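You operate a simulated robot arm through the tools that you are given. There is no shell and no other tool. Be economical: measure what you need, move in short steps, check, and stop when the job is done.

You run a simulated robot arm. Do the job below in one go: nothing can be reset, and whatever is moved stays where it is left.

Task
Dose mould ONE with the shots printed on it.
Fine: seat it in the mould carriage and slide it out again after; spill nothing; leave shot dial and gate as set.

It is judged by the outcome, as a careful person would: the job done as asked, and still so three seconds after it is handed in. It fails if anything else is knocked over, pushed out of place, dropped, spilled or broken.

Robot
A 6-joint arm with a two-finger parallel gripper, fixed in place. Base frame: the origin is at the foot of the arm, x ahead of it, y to its left, z up; the work surface is at about z = 0. Units: cm, degrees, N and s.
With the tool pointing down near the work surface it reaches from about 14 to 58 cm from the base axis. Its first joint turns from -66.0 to 66.0 degrees. Payload 2.1 kg.
The TCP is the grasp point between the finger pads, 3 cm short of the fingertips. In the tool frame z runs along the fingers and y along their closing line. Largest opening 9.4 cm; finger width 2.8, thickness 1; the body of the gripper, 5 by 9.6 cm, starts 5.5 cm behind the TCP.
Orientation is that of the tool frame in the base frame, as [roll, pitch, yaw] about the fixed x, y, z axes, in that order (R = Rz(yaw) Ry(pitch) Rx(roll)). With the fingers straight down and closing along the base's y, the tool's x points along the base's -x, its y along +y and its z along -z.

Tools
- The arm moves only by the tool step_arm. Its argument "series" is a list of rows, each a list of 7 numbers: the finger opening in cm, from 0 to 9.4, then the shift along the base's x, y, z in units of 250 mm (1.0 is 250 mm), then the turn, a rotation vector about the base's x, y, z in units of 60 degrees (1.0 is 60 degrees). In form: [[jaw, x, y, z, wx, wy, wz], ...]. A call has 1 to 20 rows; each row is the pose to reach, as a shift and turn from the pose commanded when the call began. A call with a number of a shift or a turn outside -1 to 1 is refused whole. Rows are played at 5 a second. More than 5 cm and 8.6 degrees between two rows, or a gripper value outside its range, and nothing of the call is played. A pose out of reach is approached as far as the arm can. The call stops where the force on the tool passes 90 N (or 10 N more than at its start, if that is more) or the arm is blocked; 0.2 s more then pass. The fingers move at their own pace (about 7.2 cm/s each) and stop on an object; they squeeze with about 31 N. The grip force told is the motor's: it shows also when the fingers shut on nothing. Time passes only in rows, and 0.2 s behind the last, so rows that repeat a pose let the fingers close. The reply holds the time, the measured pose of the TCP, the force on the tool along the base axes, the opening and the grip force, in the units named above and with some noise, and new pictures: "show" is both (left out), scene, wrist or none.
- Cameras (640 x 400 px; columns grow to the right, rows downward): "scene" is fixed at [6.76, -38.55, 48.2]; the picture's right is [0.61, -0.79, 0.00], its down [-0.46, -0.36, -0.81] and it looks along [0.64, 0.49, -0.59] (base axes); focal length 238 px, centre (320, 200). "wrist" rides on the gripper at [7.6, 1.4, -10.2] in the tool frame; the picture's right is [-0.18, 0.98, 0.00], its down [-0.75, -0.14, -0.64] and it looks along [-0.63, -0.12, 0.77] (tool axes); focal length 243 px, centre (320, 200).
- measure_at(camera, pixels): there is no depth. For up to 12 entries [column, row, z] of the newest picture of that camera ("zoom" is the newest enlarged one), the place [x, y] in the base frame at which the ray of that pixel passes the height z, good to about 0.2 cm. No time passes.
- close_up(camera, box): a new picture of the part [left, top, right, bottom] of that camera's present view, enlarged. No time passes.
- finish_job(): hands the job in; it is judged then, once.

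Go step by step. Measure first, check grasps and placings, and put right what went wrong. The budget is 80 turns and 170 pictures, counting those below and the enlarged ones. Unless the task says otherwise, let go and move clear before handing in, and close with one line.

The tools are called as name(argument=value, ...) on one line, values as JSON. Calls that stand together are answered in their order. step_arm: Moves the arm, as the interface text tells. Its arguments: {"type":"object","properties":{"series":{"type":"array","items":{"type":"array","items":{"type":"number"}}},"show":{"type":"string","enum":["both","scene","wrist","none"]}},"required":["series"]} The other tools are called the same way: measure_at (camera, pixels) gives the place at which the rays of pixels pass given heights; close_up (camera, box) takes an enlarged picture of a part of a camera's view; finish_job () hands the job in.

At the start:

```text
clock: 0.0
tcp_pos: [30.23, -0.78, 34.69]
ee_rot: [-180.0, 0.0, 180.0]
wrist_force: [-0.1, 0.1, 0.2]
finger_gap: 9.4
gripper_force: 0.1
```

scene: 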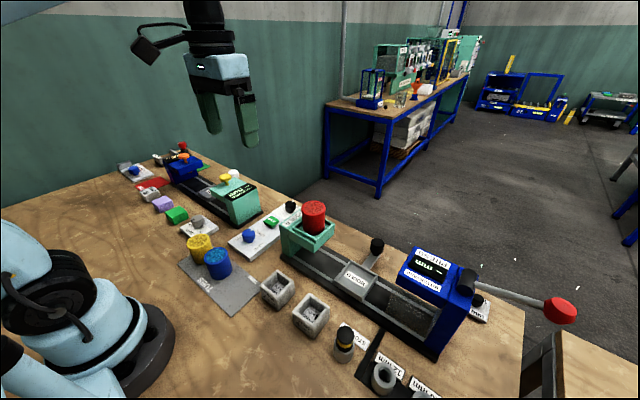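
wrist: 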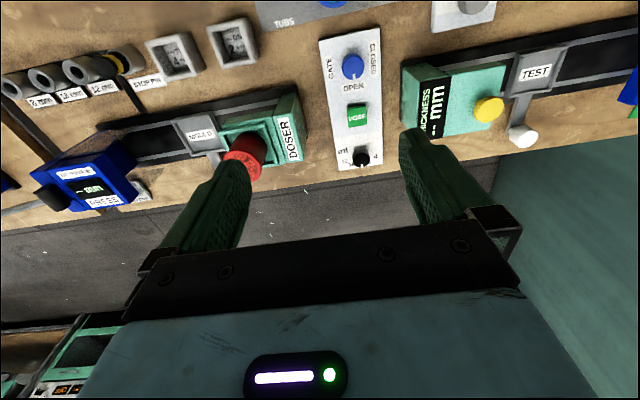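

The scene shows two grey moulds near (277,288) and (311,314), a doser with a red plunger at (313,215), and a carriage labelled at (353,280). I'll take enlarged views to read the labels.

close_up(camera="scene", box=[220, 190, 380, 350])

close_up(camera="wrist", box=[130, 10, 400, 180])

close_up(camera="wrist", box=[0, 10, 270, 210])

close_up(camera="scene", box=[320, 220, 520, 400])

```text
2.50 times, centred on (300, 270) of scene
```

zoom: 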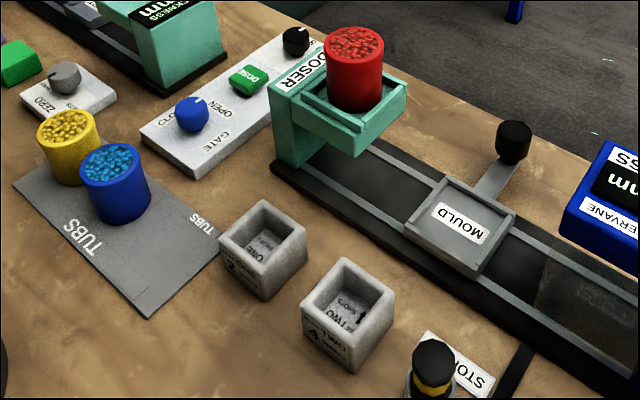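

```text
2.35 times, centred on (265, 95) of wrist
```

zoom: 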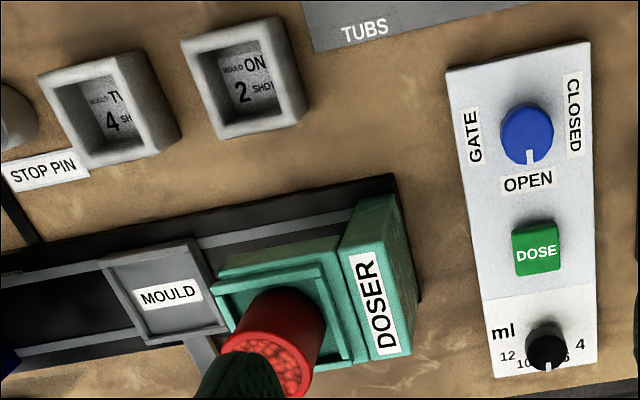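

```text
2.00 times, centred on (135, 110) of wrist
```

zoom: 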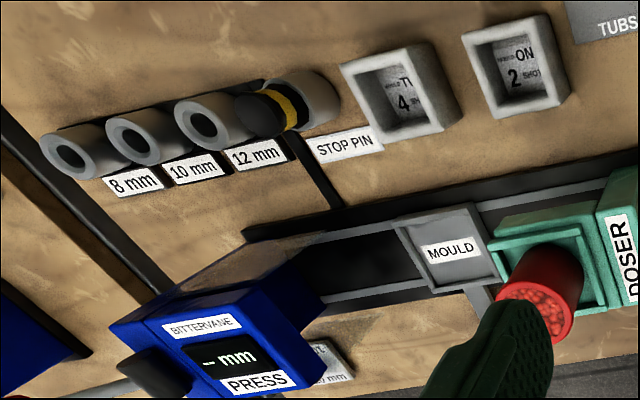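

```text
2.22 times, centred on (420, 310) of scene
```

zoom: 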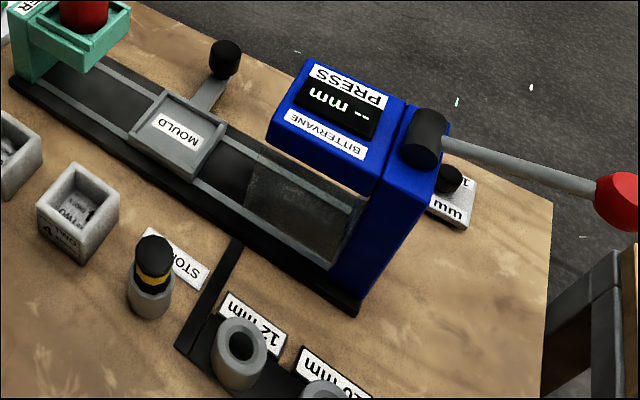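

Mould ONE reads "2 SHOTS" in the wrist zoom, and the gate pointer is at OPEN. I'll measure mould, carriage, handle, doser and DOSE button, and look closer at mould ONE.

measure_at(camera="scene", pixels=[[285, 240, 4], [275, 281, 4], [297, 284, 4], [261, 289, 4], [274, 303, 4], [285, 310, 0], [271, 221, 2], [376, 244, 6], [348, 280, 2], [322, 276, 2], [349, 299, 2], [313, 205, 14]])

measure_at(camera="wrist", pixels=[[207, 27, 4], [245, 16, 4], [258, 61, 0], [221, 68, 4], [357, 117, 2], [353, 66, 2], [173, 118, 2], [212, 112, 2], [195, 155, 2], [217, 160, 2], [361, 160, 2], [231, 47, 0]])

close_up(camera="wrist", box=[200, 10, 264, 74])

close_up(camera="wrist", box=[310, 30, 400, 180])

```text
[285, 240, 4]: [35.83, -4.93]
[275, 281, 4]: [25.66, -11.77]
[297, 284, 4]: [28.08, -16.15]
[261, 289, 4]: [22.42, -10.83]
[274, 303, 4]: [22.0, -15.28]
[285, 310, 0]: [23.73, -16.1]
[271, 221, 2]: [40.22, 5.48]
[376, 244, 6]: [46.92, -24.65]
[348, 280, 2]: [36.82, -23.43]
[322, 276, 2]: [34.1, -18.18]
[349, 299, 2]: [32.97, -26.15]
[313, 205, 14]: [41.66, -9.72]
```

```text
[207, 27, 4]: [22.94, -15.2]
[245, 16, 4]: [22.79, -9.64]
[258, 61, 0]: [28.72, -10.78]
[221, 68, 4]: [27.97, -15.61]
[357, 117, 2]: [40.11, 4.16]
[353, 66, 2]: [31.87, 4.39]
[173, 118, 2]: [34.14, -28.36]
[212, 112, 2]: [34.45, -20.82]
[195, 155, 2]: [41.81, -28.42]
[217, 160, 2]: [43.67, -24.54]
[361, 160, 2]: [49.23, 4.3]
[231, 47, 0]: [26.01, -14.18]
```

```text
6.25 times, centred on (232, 42) of wrist
```

zoom: 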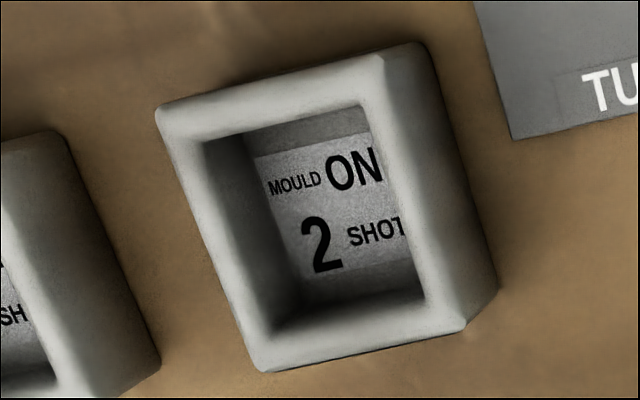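

```text
2.67 times, centred on (355, 105) of wrist
```

zoom: 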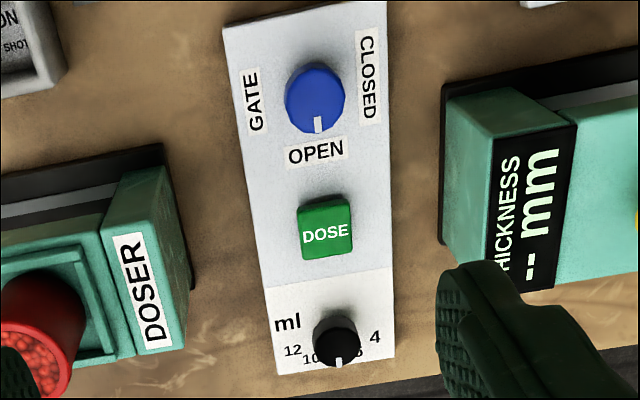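

Mould ONE says 2 shots; its position is roughly (25.4,-12.6). I'll move nearer for a better view.

step_arm(series=[[9.4, -0.08, -0.09, -0.08, 0, 0, 0], [9.4, -0.16, -0.18, -0.16, 0, 0, 0], [9.4, -0.24, -0.27, -0.24, 0, 0, 0], [9.4, -0.32, -0.36, -0.32, 0, 0, 0], [9.4, -0.4, -0.44, -0.4, 0, 0, 0]])

```text
clock: 1.2
tcp_pos: [20.25, -11.68, 24.7]
ee_rot: [180.0, 0.0, 180.0]
wrist_force: [0.3, -0.9, 0.3]
finger_gap: 9.42
gripper_force: 0.1
```

scene: 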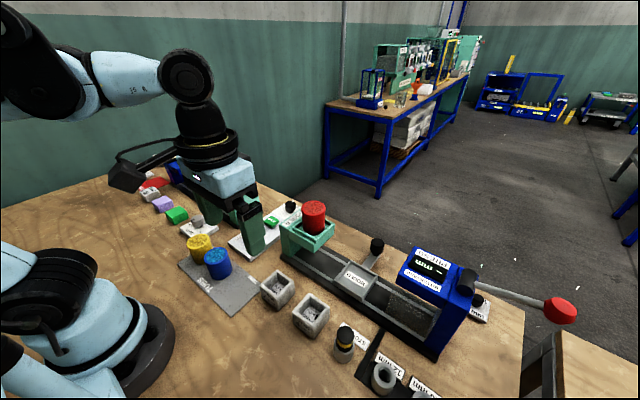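
wrist: 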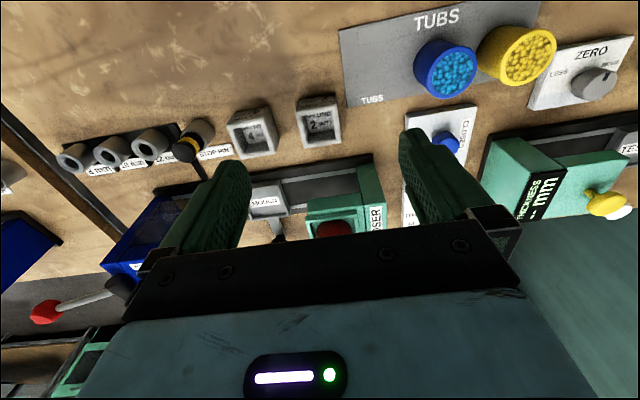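

The mould ONE is now at about (319,122). Enlarging for exact corners.

close_up(camera="wrist", box=[220, 80, 380, 180])

close_up(camera="wrist", box=[220, 140, 400, 250])

close_up(camera="scene", box=[240, 190, 400, 290])

```text
4.00 times, centred on (300, 130) of wrist
```

zoom: 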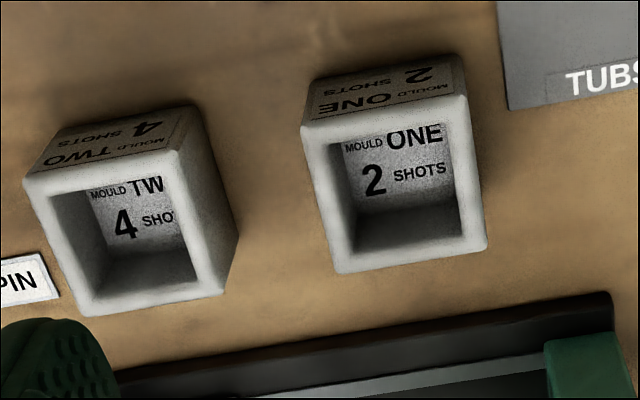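

```text
3.56 times, centred on (310, 195) of wrist
```

zoom: 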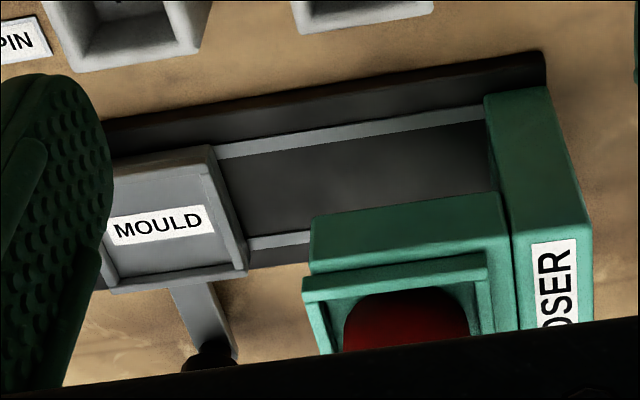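

```text
4.00 times, centred on (320, 240) of scene
```

zoom: 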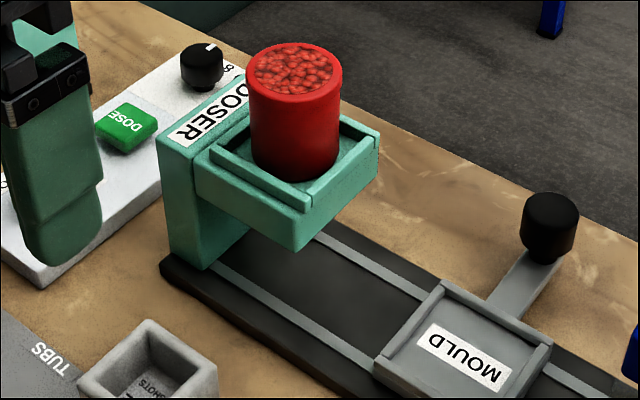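

Measuring the mould corners at several heights to fix its height, and the carriage.

measure_at(camera="wrist", pixels=[[296.3, 99.5, 0], [335, 93.8, 0], [296, 110.5, 4], [337, 104.5, 4], [304.5, 148, 4], [341.5, 141.5, 4], [296, 110.5, 5], [341.5, 141.5, 5], [279, 180.1, 2], [289.4, 215.2, 2], [250.9, 184.3, 2], [265, 201, 2]])

measure_at(camera="zoom", pixels=[[549, 205, 6], [549, 205, 5], [549, 205, 7], [443, 283, 2.5], [550, 345, 2.5], [375, 360, 2.5], [131, 122, 2], [297, 250, 6], [297, 250, 8], [200, 130, 10], [380, 135, 8], [197, 193, 8]])

```text
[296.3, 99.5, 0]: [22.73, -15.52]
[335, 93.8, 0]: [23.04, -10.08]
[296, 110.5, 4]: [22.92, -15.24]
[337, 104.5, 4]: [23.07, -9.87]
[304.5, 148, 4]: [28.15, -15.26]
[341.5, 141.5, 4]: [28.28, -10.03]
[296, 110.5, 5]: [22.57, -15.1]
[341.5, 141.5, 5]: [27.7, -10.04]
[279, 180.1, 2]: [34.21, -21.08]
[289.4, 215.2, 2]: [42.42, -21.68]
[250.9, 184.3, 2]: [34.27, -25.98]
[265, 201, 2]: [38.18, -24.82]
```

```text
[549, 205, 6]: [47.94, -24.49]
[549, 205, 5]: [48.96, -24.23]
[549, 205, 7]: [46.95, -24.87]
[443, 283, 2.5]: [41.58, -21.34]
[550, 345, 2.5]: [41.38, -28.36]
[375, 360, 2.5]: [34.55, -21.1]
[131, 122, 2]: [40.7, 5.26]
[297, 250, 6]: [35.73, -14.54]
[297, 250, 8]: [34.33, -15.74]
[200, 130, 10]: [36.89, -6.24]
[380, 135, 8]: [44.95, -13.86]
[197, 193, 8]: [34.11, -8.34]
```

Mould ONE: centre about (25.6,-12.6), 5.3 cm wide, about 4 cm high; carriage centre about (38,-24.8). I'll descend over it with the jaws at 7.6 cm, and check press head clearance.

step_arm(series=[[7.6, 0.07, -0.013, -0.16, 0, 0, 0], [7.6, 0.14, -0.026, -0.32, 0, 0, 0], [7.6, 0.214, -0.038, -0.48, 0, 0, 0], [7.6, 0.214, -0.038, -0.56, 0, 0, 0]])

measure_at(camera="scene", pixels=[[396.7, 278.6, 8], [396.7, 278.6, 10], [411, 247, 12], [411, 247, 10], [376.5, 240, 7], [376.5, 240, 5], [372, 262, 3]])

```text
clock: 2.2
tcp_pos: [25.51, -12.59, 10.62]
ee_rot: [-180.0, -0.1, 179.9]
wrist_force: [-0.5, 0.0, -0.4]
finger_gap: 7.61
gripper_force: 0.0
```

scene: 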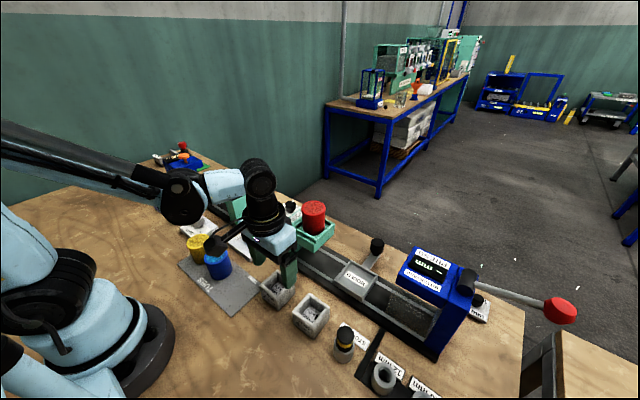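
wrist: 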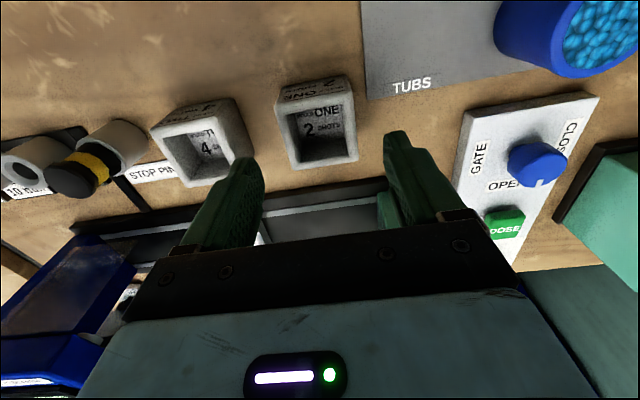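

```text
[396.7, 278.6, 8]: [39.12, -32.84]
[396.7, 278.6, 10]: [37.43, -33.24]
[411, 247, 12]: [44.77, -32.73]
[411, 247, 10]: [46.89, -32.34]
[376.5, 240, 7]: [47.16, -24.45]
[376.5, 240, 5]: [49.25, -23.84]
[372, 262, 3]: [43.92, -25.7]
```

At z=10.6 mould ONE's rim is at about (275,110)-(358,160). I'll recheck its corners and height from here.

close_up(camera="wrist", box=[240, 60, 400, 180])

```text
3.33 times, centred on (320, 120) of wrist
```

zoom: 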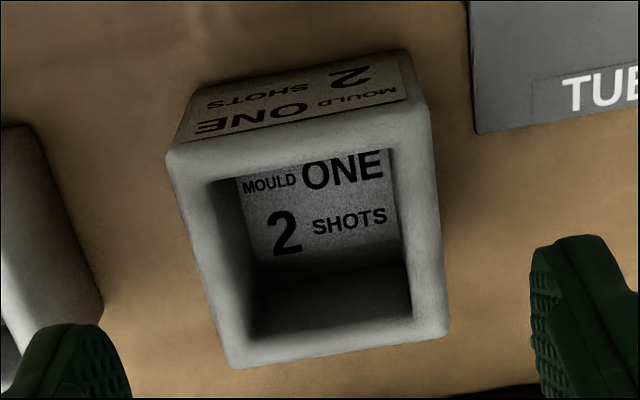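

measure_at(camera="zoom", pixels=[[190, 88, 0], [408, 50, 0], [167, 155, 4], [430, 105, 4], [232, 368, 4], [450, 332, 4], [167, 155, 4.5], [450, 332, 4.5], [232, 368, 4.5], [103, 305, 0], [430, 105, 4.5]])

```text
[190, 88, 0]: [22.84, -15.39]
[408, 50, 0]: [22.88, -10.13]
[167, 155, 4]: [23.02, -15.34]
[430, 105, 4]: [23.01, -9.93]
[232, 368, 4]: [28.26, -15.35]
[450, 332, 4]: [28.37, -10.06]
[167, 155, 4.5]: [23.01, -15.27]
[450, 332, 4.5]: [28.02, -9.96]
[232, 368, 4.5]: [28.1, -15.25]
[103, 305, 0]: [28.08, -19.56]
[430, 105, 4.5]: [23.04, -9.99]
```

Centre (25.6,-12.68), 5.3 cm square; neighbour edge is 4 cm off. Descend to z 4.3 and close.

step_arm(series=[[7.6, 0.004, -0.003, -0.13, 0, 0, 0], [7.6, 0.004, -0.003, -0.252, 0, 0, 0], [4, 0.004, -0.003, -0.252, 0, 0, 0], [4, 0.004, -0.003, -0.252, 0, 0, 0], [4, 0.004, -0.003, -0.252, 0, 0, 0]], show="wrist")

```text
clock: 3.4
tcp_pos: [25.63, -12.85, 4.46]
ee_rot: [180.0, 0.0, -180.0]
wrist_force: [-0.8, -1.0, -0.3]
finger_gap: 5.82
gripper_force: 31.2
```

wrist: 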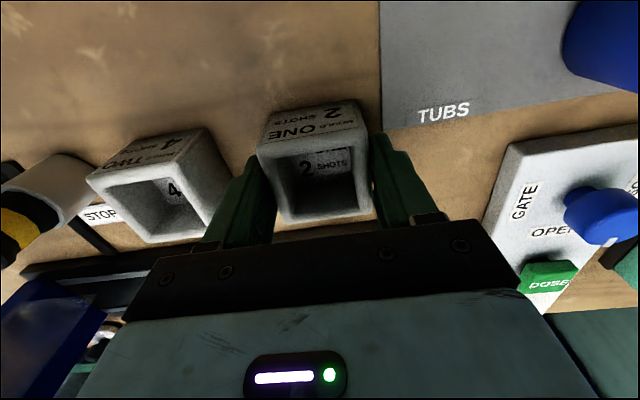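

The fingers stopped at 5.82 cm with 31 N grip. Lift and check that the mould follows.

step_arm(series=[[4, 0, 0, 0.04, 0, 0, 0], [4, 0, 0, 0.12, 0, 0, 0], [4, 0, 0, 0.24, 0, 0, 0], [4, 0, 0, 0.32, 0, 0, 0]])

```text
clock: 4.4
tcp_pos: [25.41, -12.76, 12.36]
ee_rot: [-180.0, 0.0, 179.9]
wrist_force: [-0.5, 0.0, -2.2]
finger_gap: 5.81
gripper_force: 31.5
```

scene: 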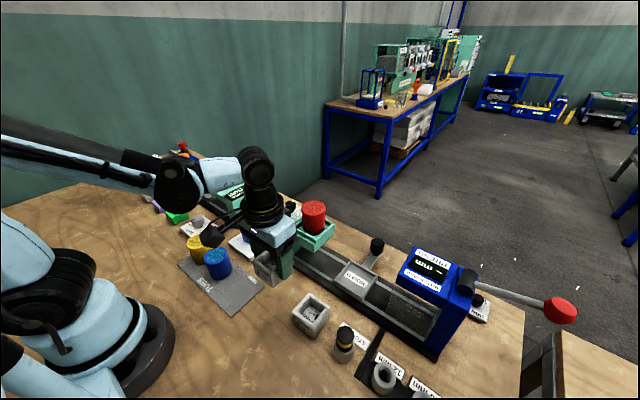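
wrist: 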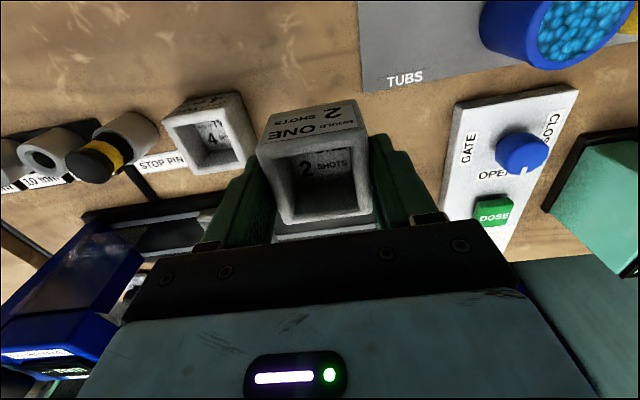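

Mould is held firmly. Measuring its rim relative to the TCP and enlarging the carriage for the pocket.

measure_at(camera="wrist", pixels=[[257, 155, 12.1], [370, 137, 12.1], [284, 224, 12.1], [371, 212, 12.1]])

close_up(camera="scene", box=[310, 230, 410, 310])

close_up(camera="wrist", box=[230, 80, 400, 240])

```text
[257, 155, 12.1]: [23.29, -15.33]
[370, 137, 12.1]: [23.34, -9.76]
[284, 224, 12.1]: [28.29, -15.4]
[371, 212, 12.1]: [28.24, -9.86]
```

```text
5.00 times, centred on (360, 270) of scene
```

zoom: 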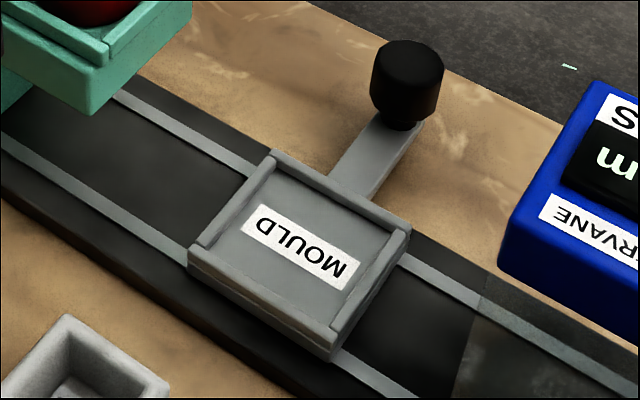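

```text
2.50 times, centred on (315, 160) of wrist
```

zoom: 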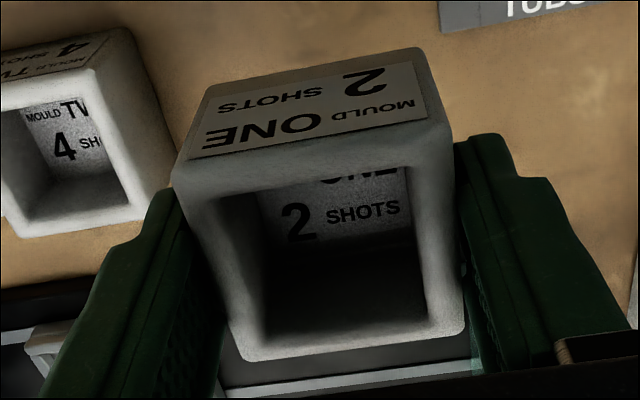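

Carriage has four lips making a shallow pocket. Measure its lip corners.

measure_at(camera="scene", pixels=[[350.4, 260, 2.5], [378.2, 275.6, 2.5], [362.6, 297, 2.5], [333.6, 279.5, 2.5], [351, 264.5, 2], [375, 277.4, 2], [362.6, 294.5, 2], [338, 280, 2], [362, 302, 0.8], [333.6, 283.5, 0.8]])

```text
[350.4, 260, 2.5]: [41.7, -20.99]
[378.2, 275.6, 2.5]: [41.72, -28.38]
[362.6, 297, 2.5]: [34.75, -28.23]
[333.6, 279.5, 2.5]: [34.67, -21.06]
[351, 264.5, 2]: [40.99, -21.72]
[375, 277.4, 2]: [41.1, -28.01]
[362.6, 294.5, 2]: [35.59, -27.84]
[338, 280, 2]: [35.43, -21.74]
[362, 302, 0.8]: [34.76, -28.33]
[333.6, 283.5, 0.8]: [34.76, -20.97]
```

Carriage centre is about (38.2,-24.67), lip top about z 2.5. I'll carry the mould round (y first, then x) and hover about 2 cm above the pocket.

step_arm(series=[[4, 0, -0.12, 0.1, 0, 0, 0], [4, 0, -0.28, 0.12, 0, 0, 0], [4, 0.02, -0.42, 0.12, 0, 0, 0], [4, 0.14, -0.475, 0.12, 0, 0, 0], [4, 0.3, -0.475, 0.12, 0, 0, 0], [4, 0.42, -0.475, 0.08, 0, 0, 0], [4, 0.499, -0.475, 0, 0, 0, 0], [4, 0.499, -0.475, -0.14, 0, 0, 0], [4, 0.499, -0.475, -0.14, 0, 0, 0]])

```text
clock: 6.4
tcp_pos: [38.17, -24.56, 8.88]
ee_rot: [180.0, 0.0, 180.0]
wrist_force: [0.0, 0.2, -2.1]
finger_gap: 5.8
gripper_force: 30.9
```

scene: 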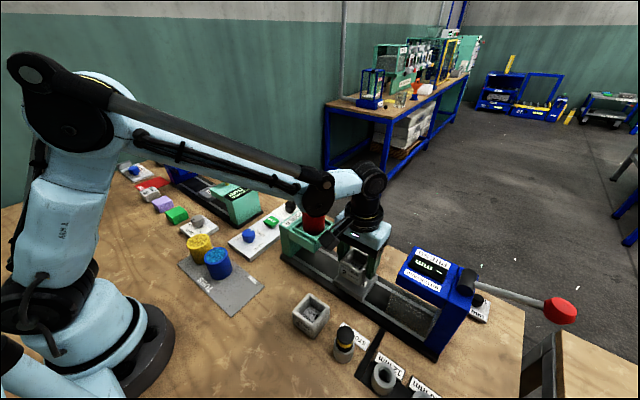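
wrist: 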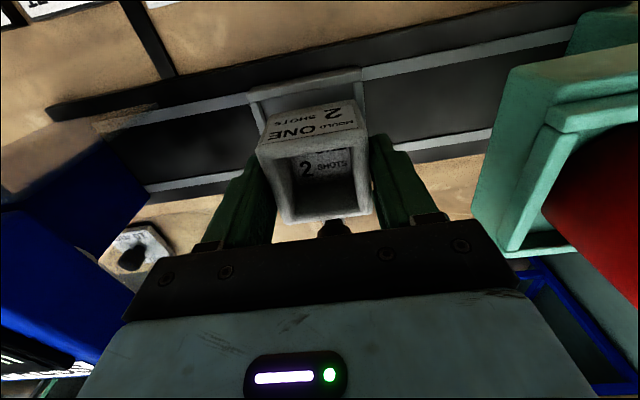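

The mould hovers over the carriage. Check alignment: carriage near edge (248,93)-(362,70) vs mould bottom edge.

close_up(camera="wrist", box=[230, 55, 390, 155])

close_up(camera="scene", box=[310, 220, 410, 310])

```text
4.00 times, centred on (310, 105) of wrist
```

zoom: 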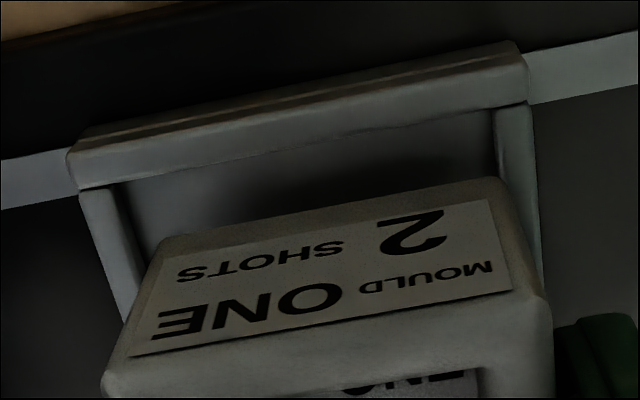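

```text
4.44 times, centred on (360, 265) of scene
```

zoom: 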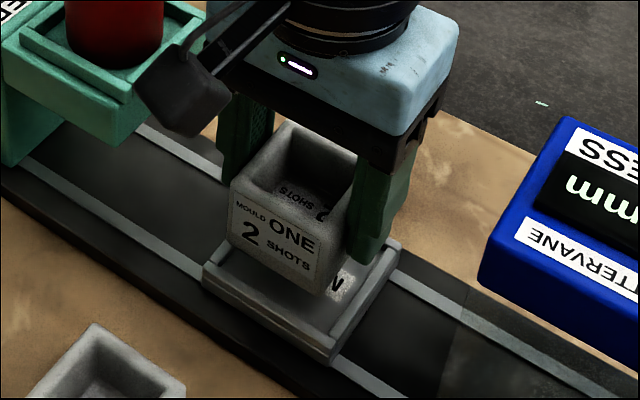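

measure_at(camera="wrist", pixels=[[247, 93.8, 2.5], [361.5, 70.5, 2.5], [269.3, 115, 4.4], [354.5, 100, 4.4], [259, 101.5, 2.5], [353.5, 82, 2.5], [251, 99, 2.5], [362, 81, 2.5]])

```text
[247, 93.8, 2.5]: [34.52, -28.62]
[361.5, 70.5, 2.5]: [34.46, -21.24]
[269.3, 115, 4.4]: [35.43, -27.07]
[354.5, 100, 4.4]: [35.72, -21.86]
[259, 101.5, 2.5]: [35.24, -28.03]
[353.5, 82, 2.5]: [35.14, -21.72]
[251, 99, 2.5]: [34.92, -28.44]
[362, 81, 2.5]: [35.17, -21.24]
```

Wrist camera puts the mould about 0.3–0.4 cm too far toward +y relative to the pocket; shift -0.3 in y and lower by 1.4 cm, then recheck.

step_arm(series=[[4, -0.002, -0.012, 0, 0, 0, 0], [4, -0.002, -0.012, -0.03, 0, 0, 0], [4, -0.002, -0.012, -0.056, 0, 0, 0]])

close_up(camera="wrist", box=[230, 55, 390, 155])

close_up(camera="scene", box=[330, 240, 390, 300])

```text
clock: 7.2
tcp_pos: [38.11, -25.06, 7.65]
ee_rot: [180.0, 0.1, 180.0]
wrist_force: [-0.2, 0.1, -2.5]
finger_gap: 5.8
gripper_force: 31.4
```

scene: 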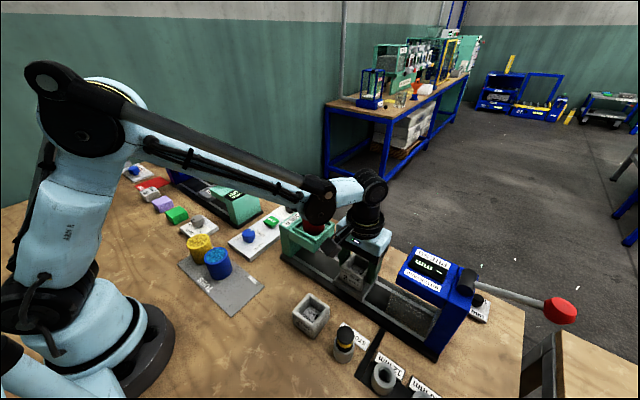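
wrist: 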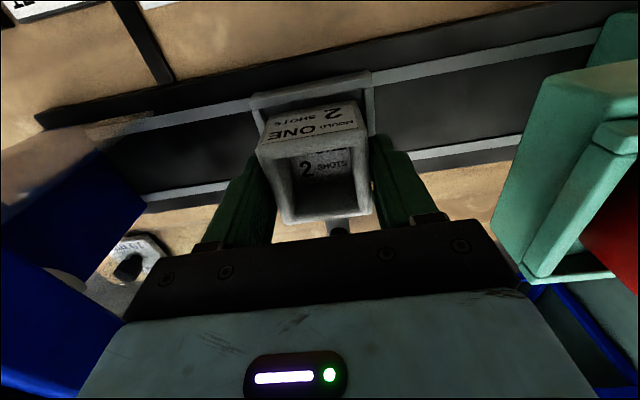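

```text
4.00 times, centred on (310, 105) of wrist
```

zoom: 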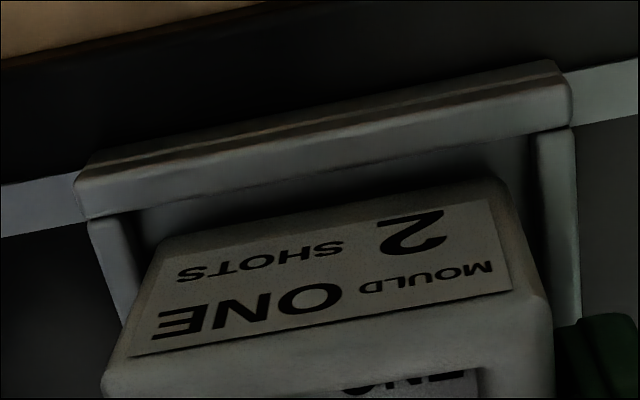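

```text
6.67 times, centred on (360, 270) of scene
```

zoom: 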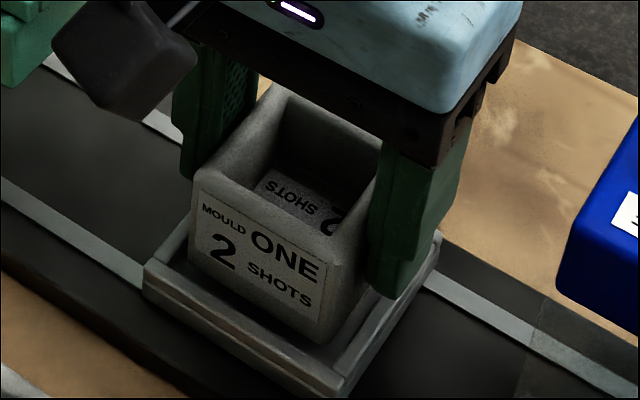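

Allowing for perspective, the mould is centred over the pocket in both directions. Lowering gently.

step_arm(series=[[4, 0, 0.002, -0.02, 0, 0, 0], [4, 0, 0.002, -0.036, 0, 0, 0], [4, 0, 0.002, -0.036, 0, 0, 0]])

close_up(camera="scene", box=[330, 240, 390, 300])

close_up(camera="wrist", box=[230, 55, 390, 155])

```text
clock: 8.0
tcp_pos: [38.09, -24.9, 6.7]
ee_rot: [-179.9, 0.0, -179.9]
wrist_force: [-1.3, -0.9, 23.6]
finger_gap: 5.84
gripper_force: 30.8
```

scene: 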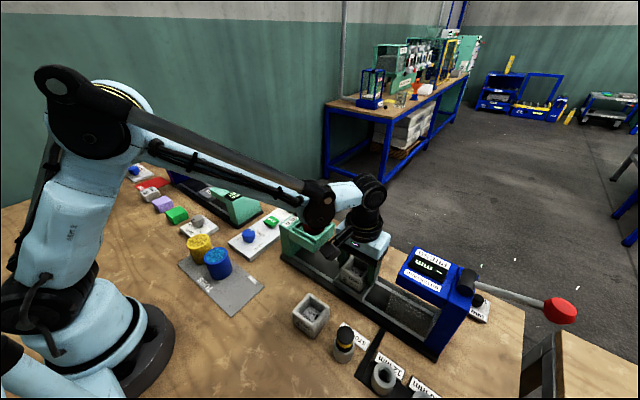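
wrist: 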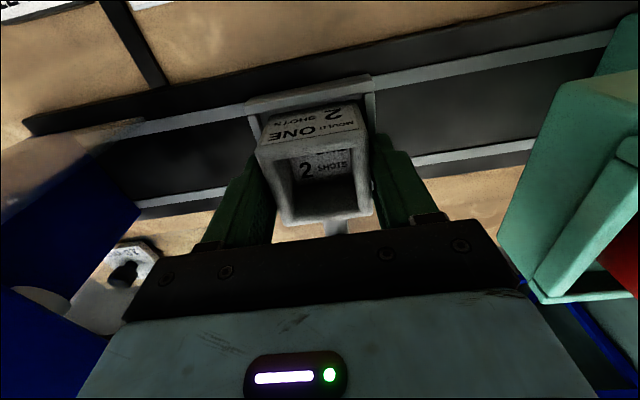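

```text
6.67 times, centred on (360, 270) of scene
```

zoom: 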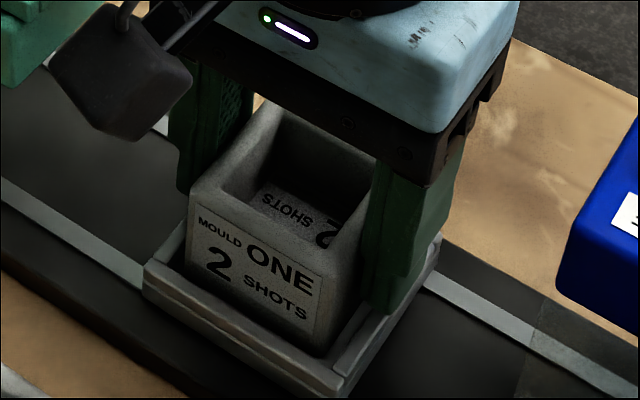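

```text
4.00 times, centred on (310, 105) of wrist
```

zoom: 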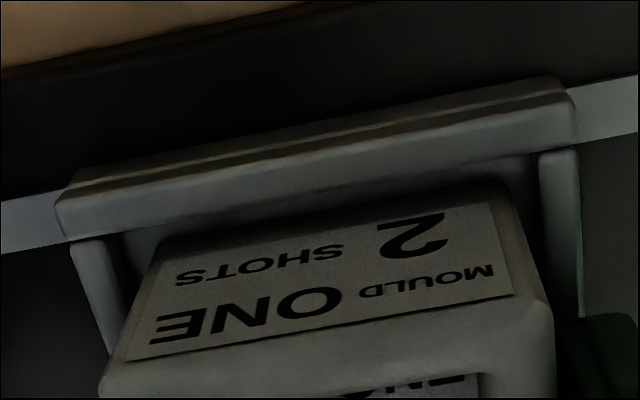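

Contact at TCP z 6.7 (24 N), mould inside the lips in the picture. Release and lift a little, then inspect seating.

step_arm(series=[[4, 0, 0, 0.01, 0, 0, 0], [7.6, 0, 0, 0.01, 0, 0, 0], [7.6, 0, 0, 0.01, 0, 0, 0], [7.6, 0, 0, 0.1, 0, 0, 0], [7.6, 0, 0, 0.24, 0, 0, 0], [7.6, -0.1, 0, 0.36, 0, 0, 0]])

close_up(camera="scene", box=[320, 230, 400, 310])

close_up(camera="wrist", box=[230, 80, 390, 220])

```text
clock: 9.4
tcp_pos: [35.65, -25.07, 15.6]
ee_rot: [-180.0, 0.0, -179.9]
wrist_force: [-0.6, -0.1, 0.6]
finger_gap: 7.6
gripper_force: 0.0
```

scene: 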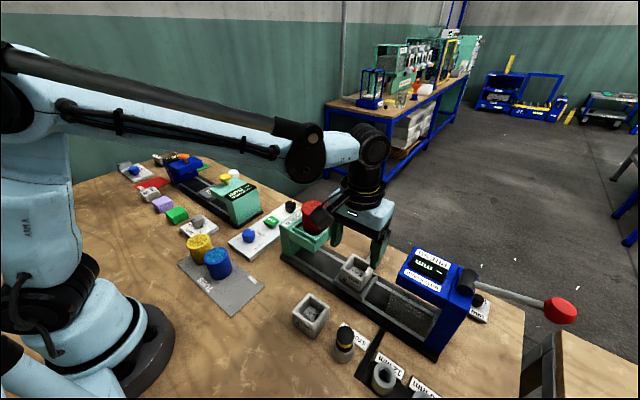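
wrist: 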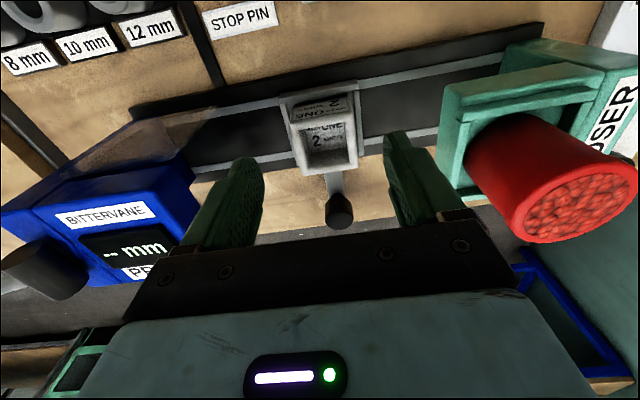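

```text
5.00 times, centred on (360, 270) of scene
```

zoom: 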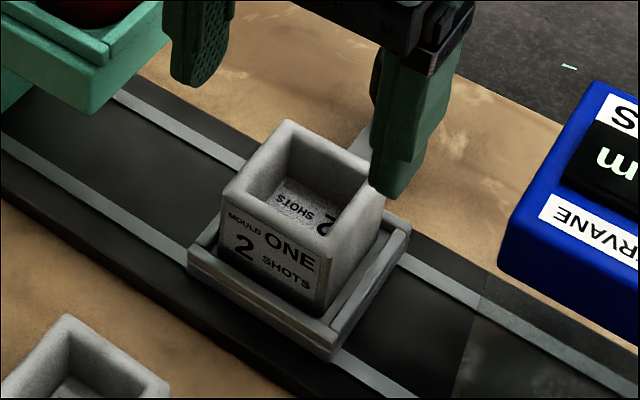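

```text
2.86 times, centred on (310, 150) of wrist
```

zoom: 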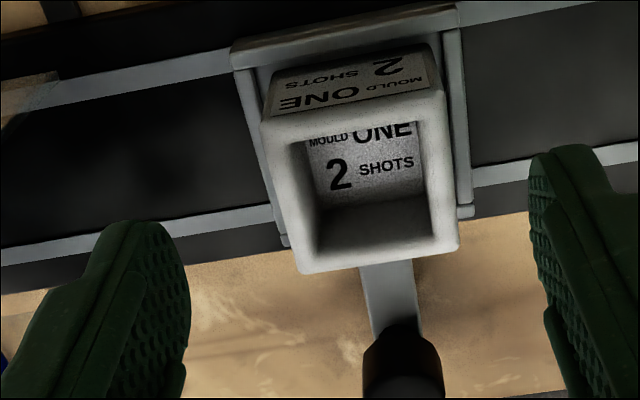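

The mould sits flat in the pocket. Now locate the handle knob (scene (377.6,241.6) top, wrist (339,222)).

measure_at(camera="scene", pixels=[[377.6, 241.6, 5], [377.6, 241.6, 6], [377.6, 241.6, 7], [375.6, 254, 2.5], [375.6, 254, 3.5], [370, 242, 6], [384.5, 244, 6]])

measure_at(camera="wrist", pixels=[[339, 220, 5], [339, 220, 6], [339, 220, 7], [338, 196, 3]])

close_up(camera="wrist", box=[300, 170, 380, 240])

```text
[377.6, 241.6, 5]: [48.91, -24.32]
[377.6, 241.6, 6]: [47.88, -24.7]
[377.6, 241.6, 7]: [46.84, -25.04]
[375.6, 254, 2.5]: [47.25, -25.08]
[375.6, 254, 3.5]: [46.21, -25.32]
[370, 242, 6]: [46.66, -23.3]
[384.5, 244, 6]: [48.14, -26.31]
```

```text
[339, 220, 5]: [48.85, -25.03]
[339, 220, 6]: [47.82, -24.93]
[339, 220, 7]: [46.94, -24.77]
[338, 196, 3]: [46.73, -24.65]
```

```text
5.71 times, centred on (340, 205) of wrist
```

zoom: 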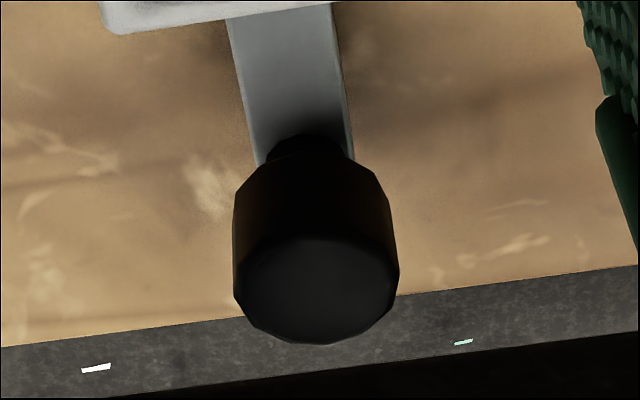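

Knob centre is about (47.4,-24.8), z≈3.3–6.5. Before sliding, I need the doser tub's true height and location for clearance.

measure_at(camera="wrist", pixels=[[578, 200, 13], [578, 200, 15], [578, 200, 17], [517, 222, 15], [628, 165, 15], [470, 150, 10], [455, 197, 10]])

measure_at(camera="scene", pixels=[[314, 203, 13], [314, 203, 15], [314, 203, 17]])

close_up(camera="wrist", box=[420, 20, 640, 260])

close_up(camera="scene", box=[270, 170, 400, 270])

```text
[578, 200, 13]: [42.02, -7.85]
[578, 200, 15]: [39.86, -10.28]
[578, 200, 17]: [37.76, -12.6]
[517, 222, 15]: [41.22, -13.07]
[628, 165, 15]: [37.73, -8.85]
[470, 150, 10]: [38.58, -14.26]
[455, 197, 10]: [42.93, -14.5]
```

```text
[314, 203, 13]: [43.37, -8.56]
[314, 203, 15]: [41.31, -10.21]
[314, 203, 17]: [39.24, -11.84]
```

```text
1.67 times, centred on (530, 140) of wrist
```

zoom: 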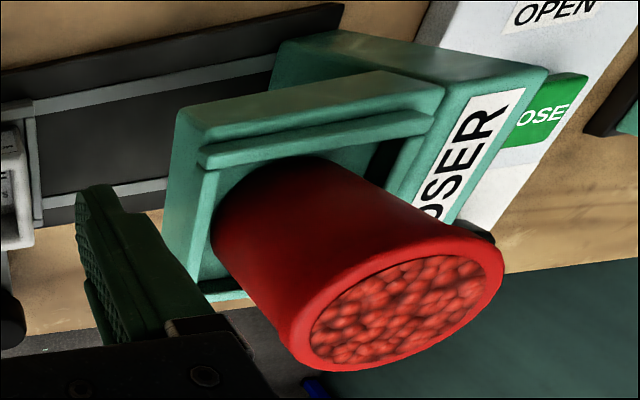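

```text
4.00 times, centred on (335, 220) of scene
```

zoom: 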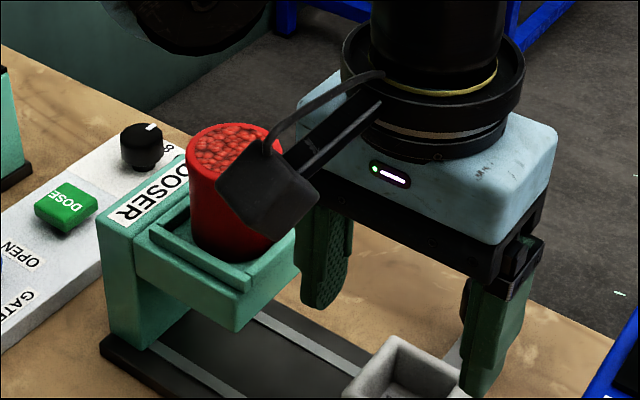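

The tub reaches z≈16 around (39.5,-11), so the wrist camera (inward side) would hit it during the slide. I'll turn the gripper 180° so the camera points outward, while moving above the knob.

step_arm(series=[[6, 0.02, 0, 0.1, 0, 0, 0.14], [6, 0.1, 0, 0.14, 0, 0, 0.28], [6, 0.18, 0, 0.14, 0, 0, 0.42], [6, 0.26, 0, 0.14, 0, 0, 0.56], [6, 0.34, 0, 0.14, 0, 0, 0.7], [6, 0.42, 0, 0.14, 0, 0, 0.84], [6, 0.47, 0.01, 0.14, 0, 0, 0.98]], show="scene")

```text
clock: 11.0
tcp_pos: [47.32, -24.67, 19.24]
ee_rot: [180.0, 0.0, -121.1]
wrist_force: [-0.1, -0.4, 0.4]
finger_gap: 6.0
gripper_force: 0.2
```

scene: 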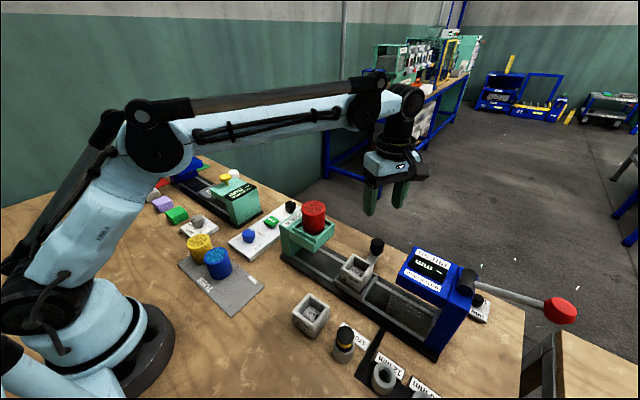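

Turn is going well (yaw -121). Continue.

step_arm(series=[[6, 0, 0, 0, 0, 0, 0.14], [6, 0, 0, 0, 0, 0, 0.28], [6, 0, 0, 0, 0, 0, 0.42], [6, 0, 0, 0, 0, 0, 0.56], [6, 0, 0, 0, 0, 0, 0.7], [6, 0, 0, 0, 0, 0, 0.84], [6, 0, 0, 0, 0, 0, 0.98]], show="none")

step_arm(series=[[6, 0, 0, 0, 0, 0, 0.14], [6, 0, 0, 0, 0, 0, 0.28], [6, 0, 0, 0, 0, 0, 0.42], [6, 0, 0, 0, 0, 0, 0.56], [6, 0, 0, 0, 0, 0, 0.7], [6, 0, 0, 0, 0, 0, 0.84], [6, 0, 0, 0, 0, 0, 0.98], [6, 0, 0, 0, 0, 0, 0.98]])

```text
clock: 12.6
tcp_pos: [47.29, -24.73, 19.08]
ee_rot: [-180.0, 0.0, -62.3]
wrist_force: [0.3, 0.2, 0.2]
finger_gap: 5.98
gripper_force: 0.1
```

```text
clock: 14.4
tcp_pos: [47.36, -24.51, 19.23]
ee_rot: [179.9, -0.1, -34.9]
wrist_force: [0.2, -0.2, -0.3]
finger_gap: 5.98
gripper_force: 0.0
out of reach, approached as far as the arm can: row 4, 5, 6, 7, 8
```

scene: 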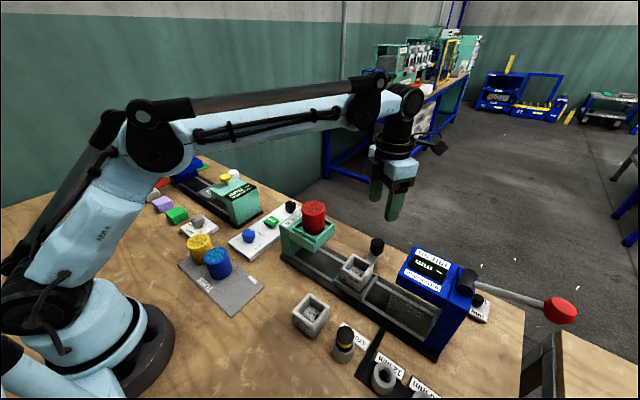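
wrist: 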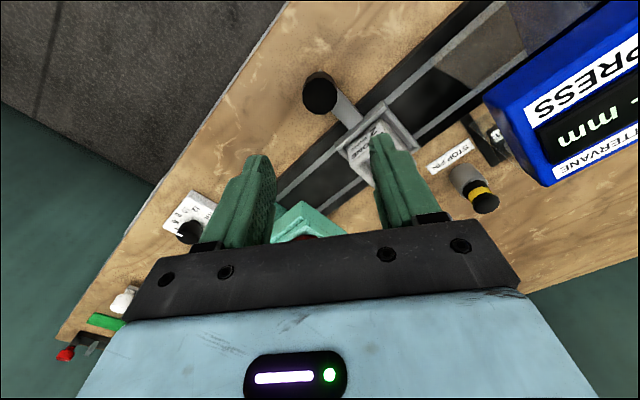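

The wrist limit stops at yaw -35, which still leaves ample clearance (body corner ≥1.7 cm from tub) with camera outward. Re-measure the knob from this view.

measure_at(camera="wrist", pixels=[[319, 97, 6.5], [319, 97, 6], [303, 98, 6], [336, 98, 6], [319, 79, 6.5], [280, 212, 10], [302, 203, 10]])

close_up(camera="wrist", box=[250, 50, 430, 250])

```text
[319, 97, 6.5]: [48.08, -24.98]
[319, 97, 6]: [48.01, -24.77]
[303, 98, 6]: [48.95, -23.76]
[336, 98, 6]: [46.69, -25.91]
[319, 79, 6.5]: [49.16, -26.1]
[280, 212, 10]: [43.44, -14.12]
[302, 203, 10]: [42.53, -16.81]
```

```text
2.00 times, centred on (340, 150) of wrist
```

zoom: 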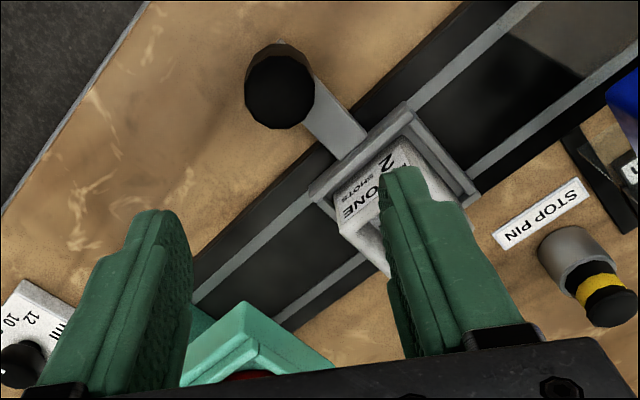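

Knob centre now (47.9,-24.8), top z≈6. Descend to just above it.

step_arm(series=[[6.4, 0.022, -0.005, -0.12, 0, 0, -0.05], [6.4, 0.022, -0.005, -0.26, 0, 0, -0.08], [6.4, 0.022, -0.005, -0.38, 0, 0, -0.08], [6.4, 0.022, -0.005, -0.38, 0, 0, -0.08]])

```text
clock: 15.4
tcp_pos: [47.91, -24.83, 9.68]
ee_rot: [179.8, -0.1, -39.6]
wrist_force: [0.1, 0.6, -0.8]
finger_gap: 6.4
gripper_force: 0.2
```

scene: 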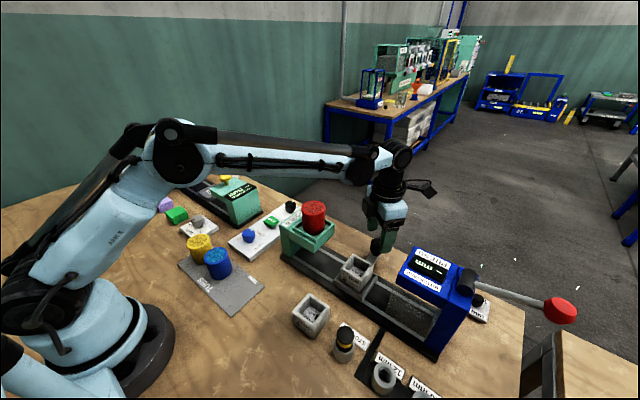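
wrist: 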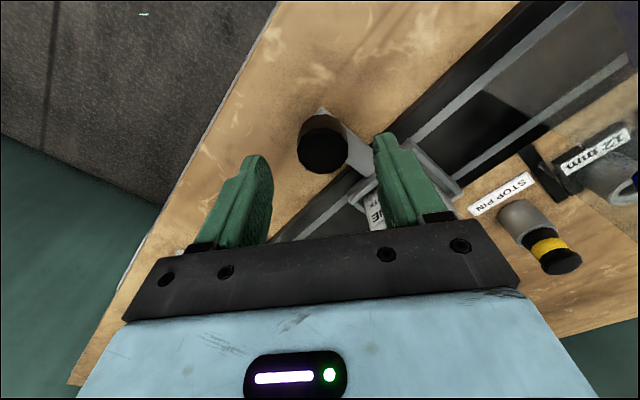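

Knob top is at (322,152), between the fingers. Recheck its centre.

measure_at(camera="wrist", pixels=[[322, 151, 6], [322, 151, 6.5], [298, 152, 6], [347, 150, 6]])

```text
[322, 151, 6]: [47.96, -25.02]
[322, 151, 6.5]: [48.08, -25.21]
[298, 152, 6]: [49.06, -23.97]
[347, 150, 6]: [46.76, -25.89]
```

Descend around the knob and close.

step_arm(series=[[6.4, 0, -0.005, -0.08, 0, 0, 0], [6.4, 0, -0.005, -0.15, 0, 0, 0], [2, 0, -0.005, -0.15, 0, 0, 0], [2, 0, -0.005, -0.15, 0, 0, 0], [2, 0, -0.005, -0.15, 0, 0, 0]])

close_up(camera="scene", box=[310, 200, 430, 300])

```text
clock: 16.6
tcp_pos: [47.89, -24.92, 5.93]
ee_rot: [179.9, 0.1, -39.8]
wrist_force: [-7.9, -1.4, -2.2]
finger_gap: 3.35
gripper_force: 44.8
```

scene: 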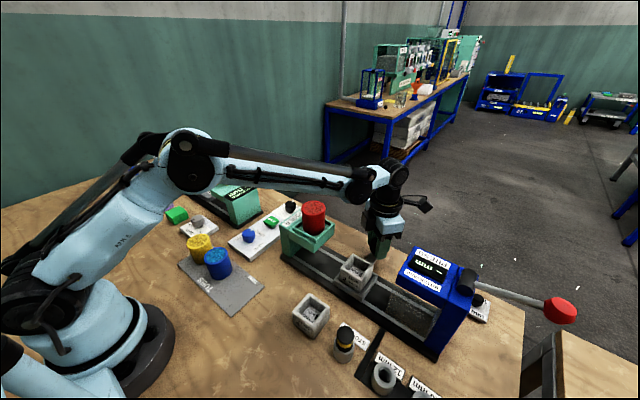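
wrist: 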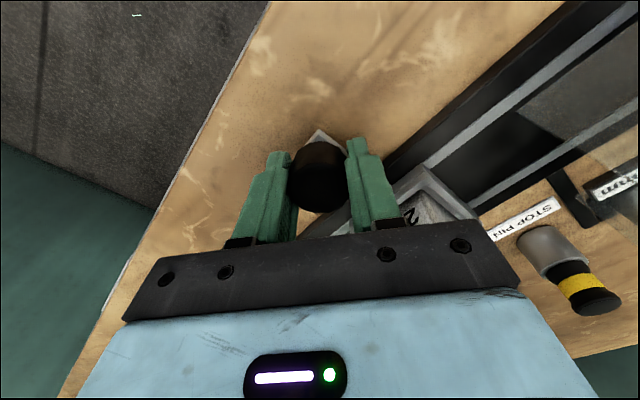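

```text
4.00 times, centred on (370, 250) of scene
```

zoom: 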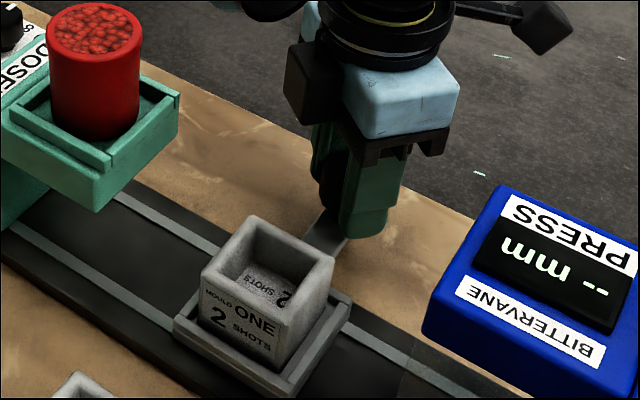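

Knob is gripped. Slide 3 cm toward +y and look.

step_arm(series=[[2, 0, 0.03, 0, 0, 0, 0], [2, 0, 0.06, 0, 0, 0, 0], [2, 0, 0.09, 0, 0, 0, 0], [2, 0, 0.12, 0, 0, 0, 0]], show="scene")

close_up(camera="scene", box=[270, 180, 430, 300])

```text
clock: 17.6
tcp_pos: [47.75, -21.96, 5.86]
ee_rot: [179.9, 0.1, -39.7]
wrist_force: [-7.9, -1.9, -12.5]
finger_gap: 3.33
gripper_force: 45.3
```

scene: 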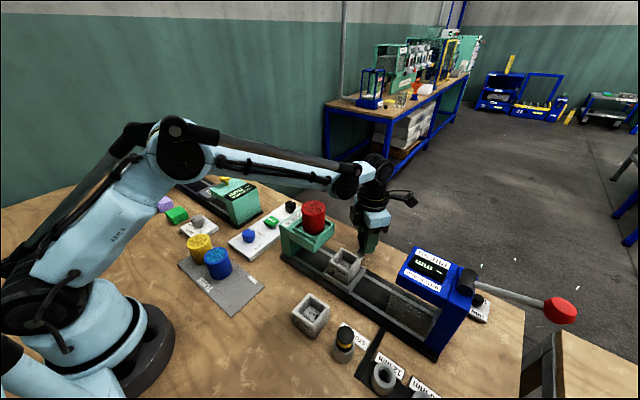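

```text
3.33 times, centred on (350, 240) of scene
```

zoom: 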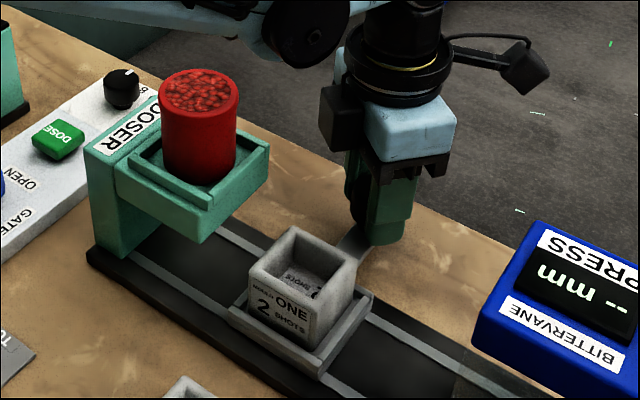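

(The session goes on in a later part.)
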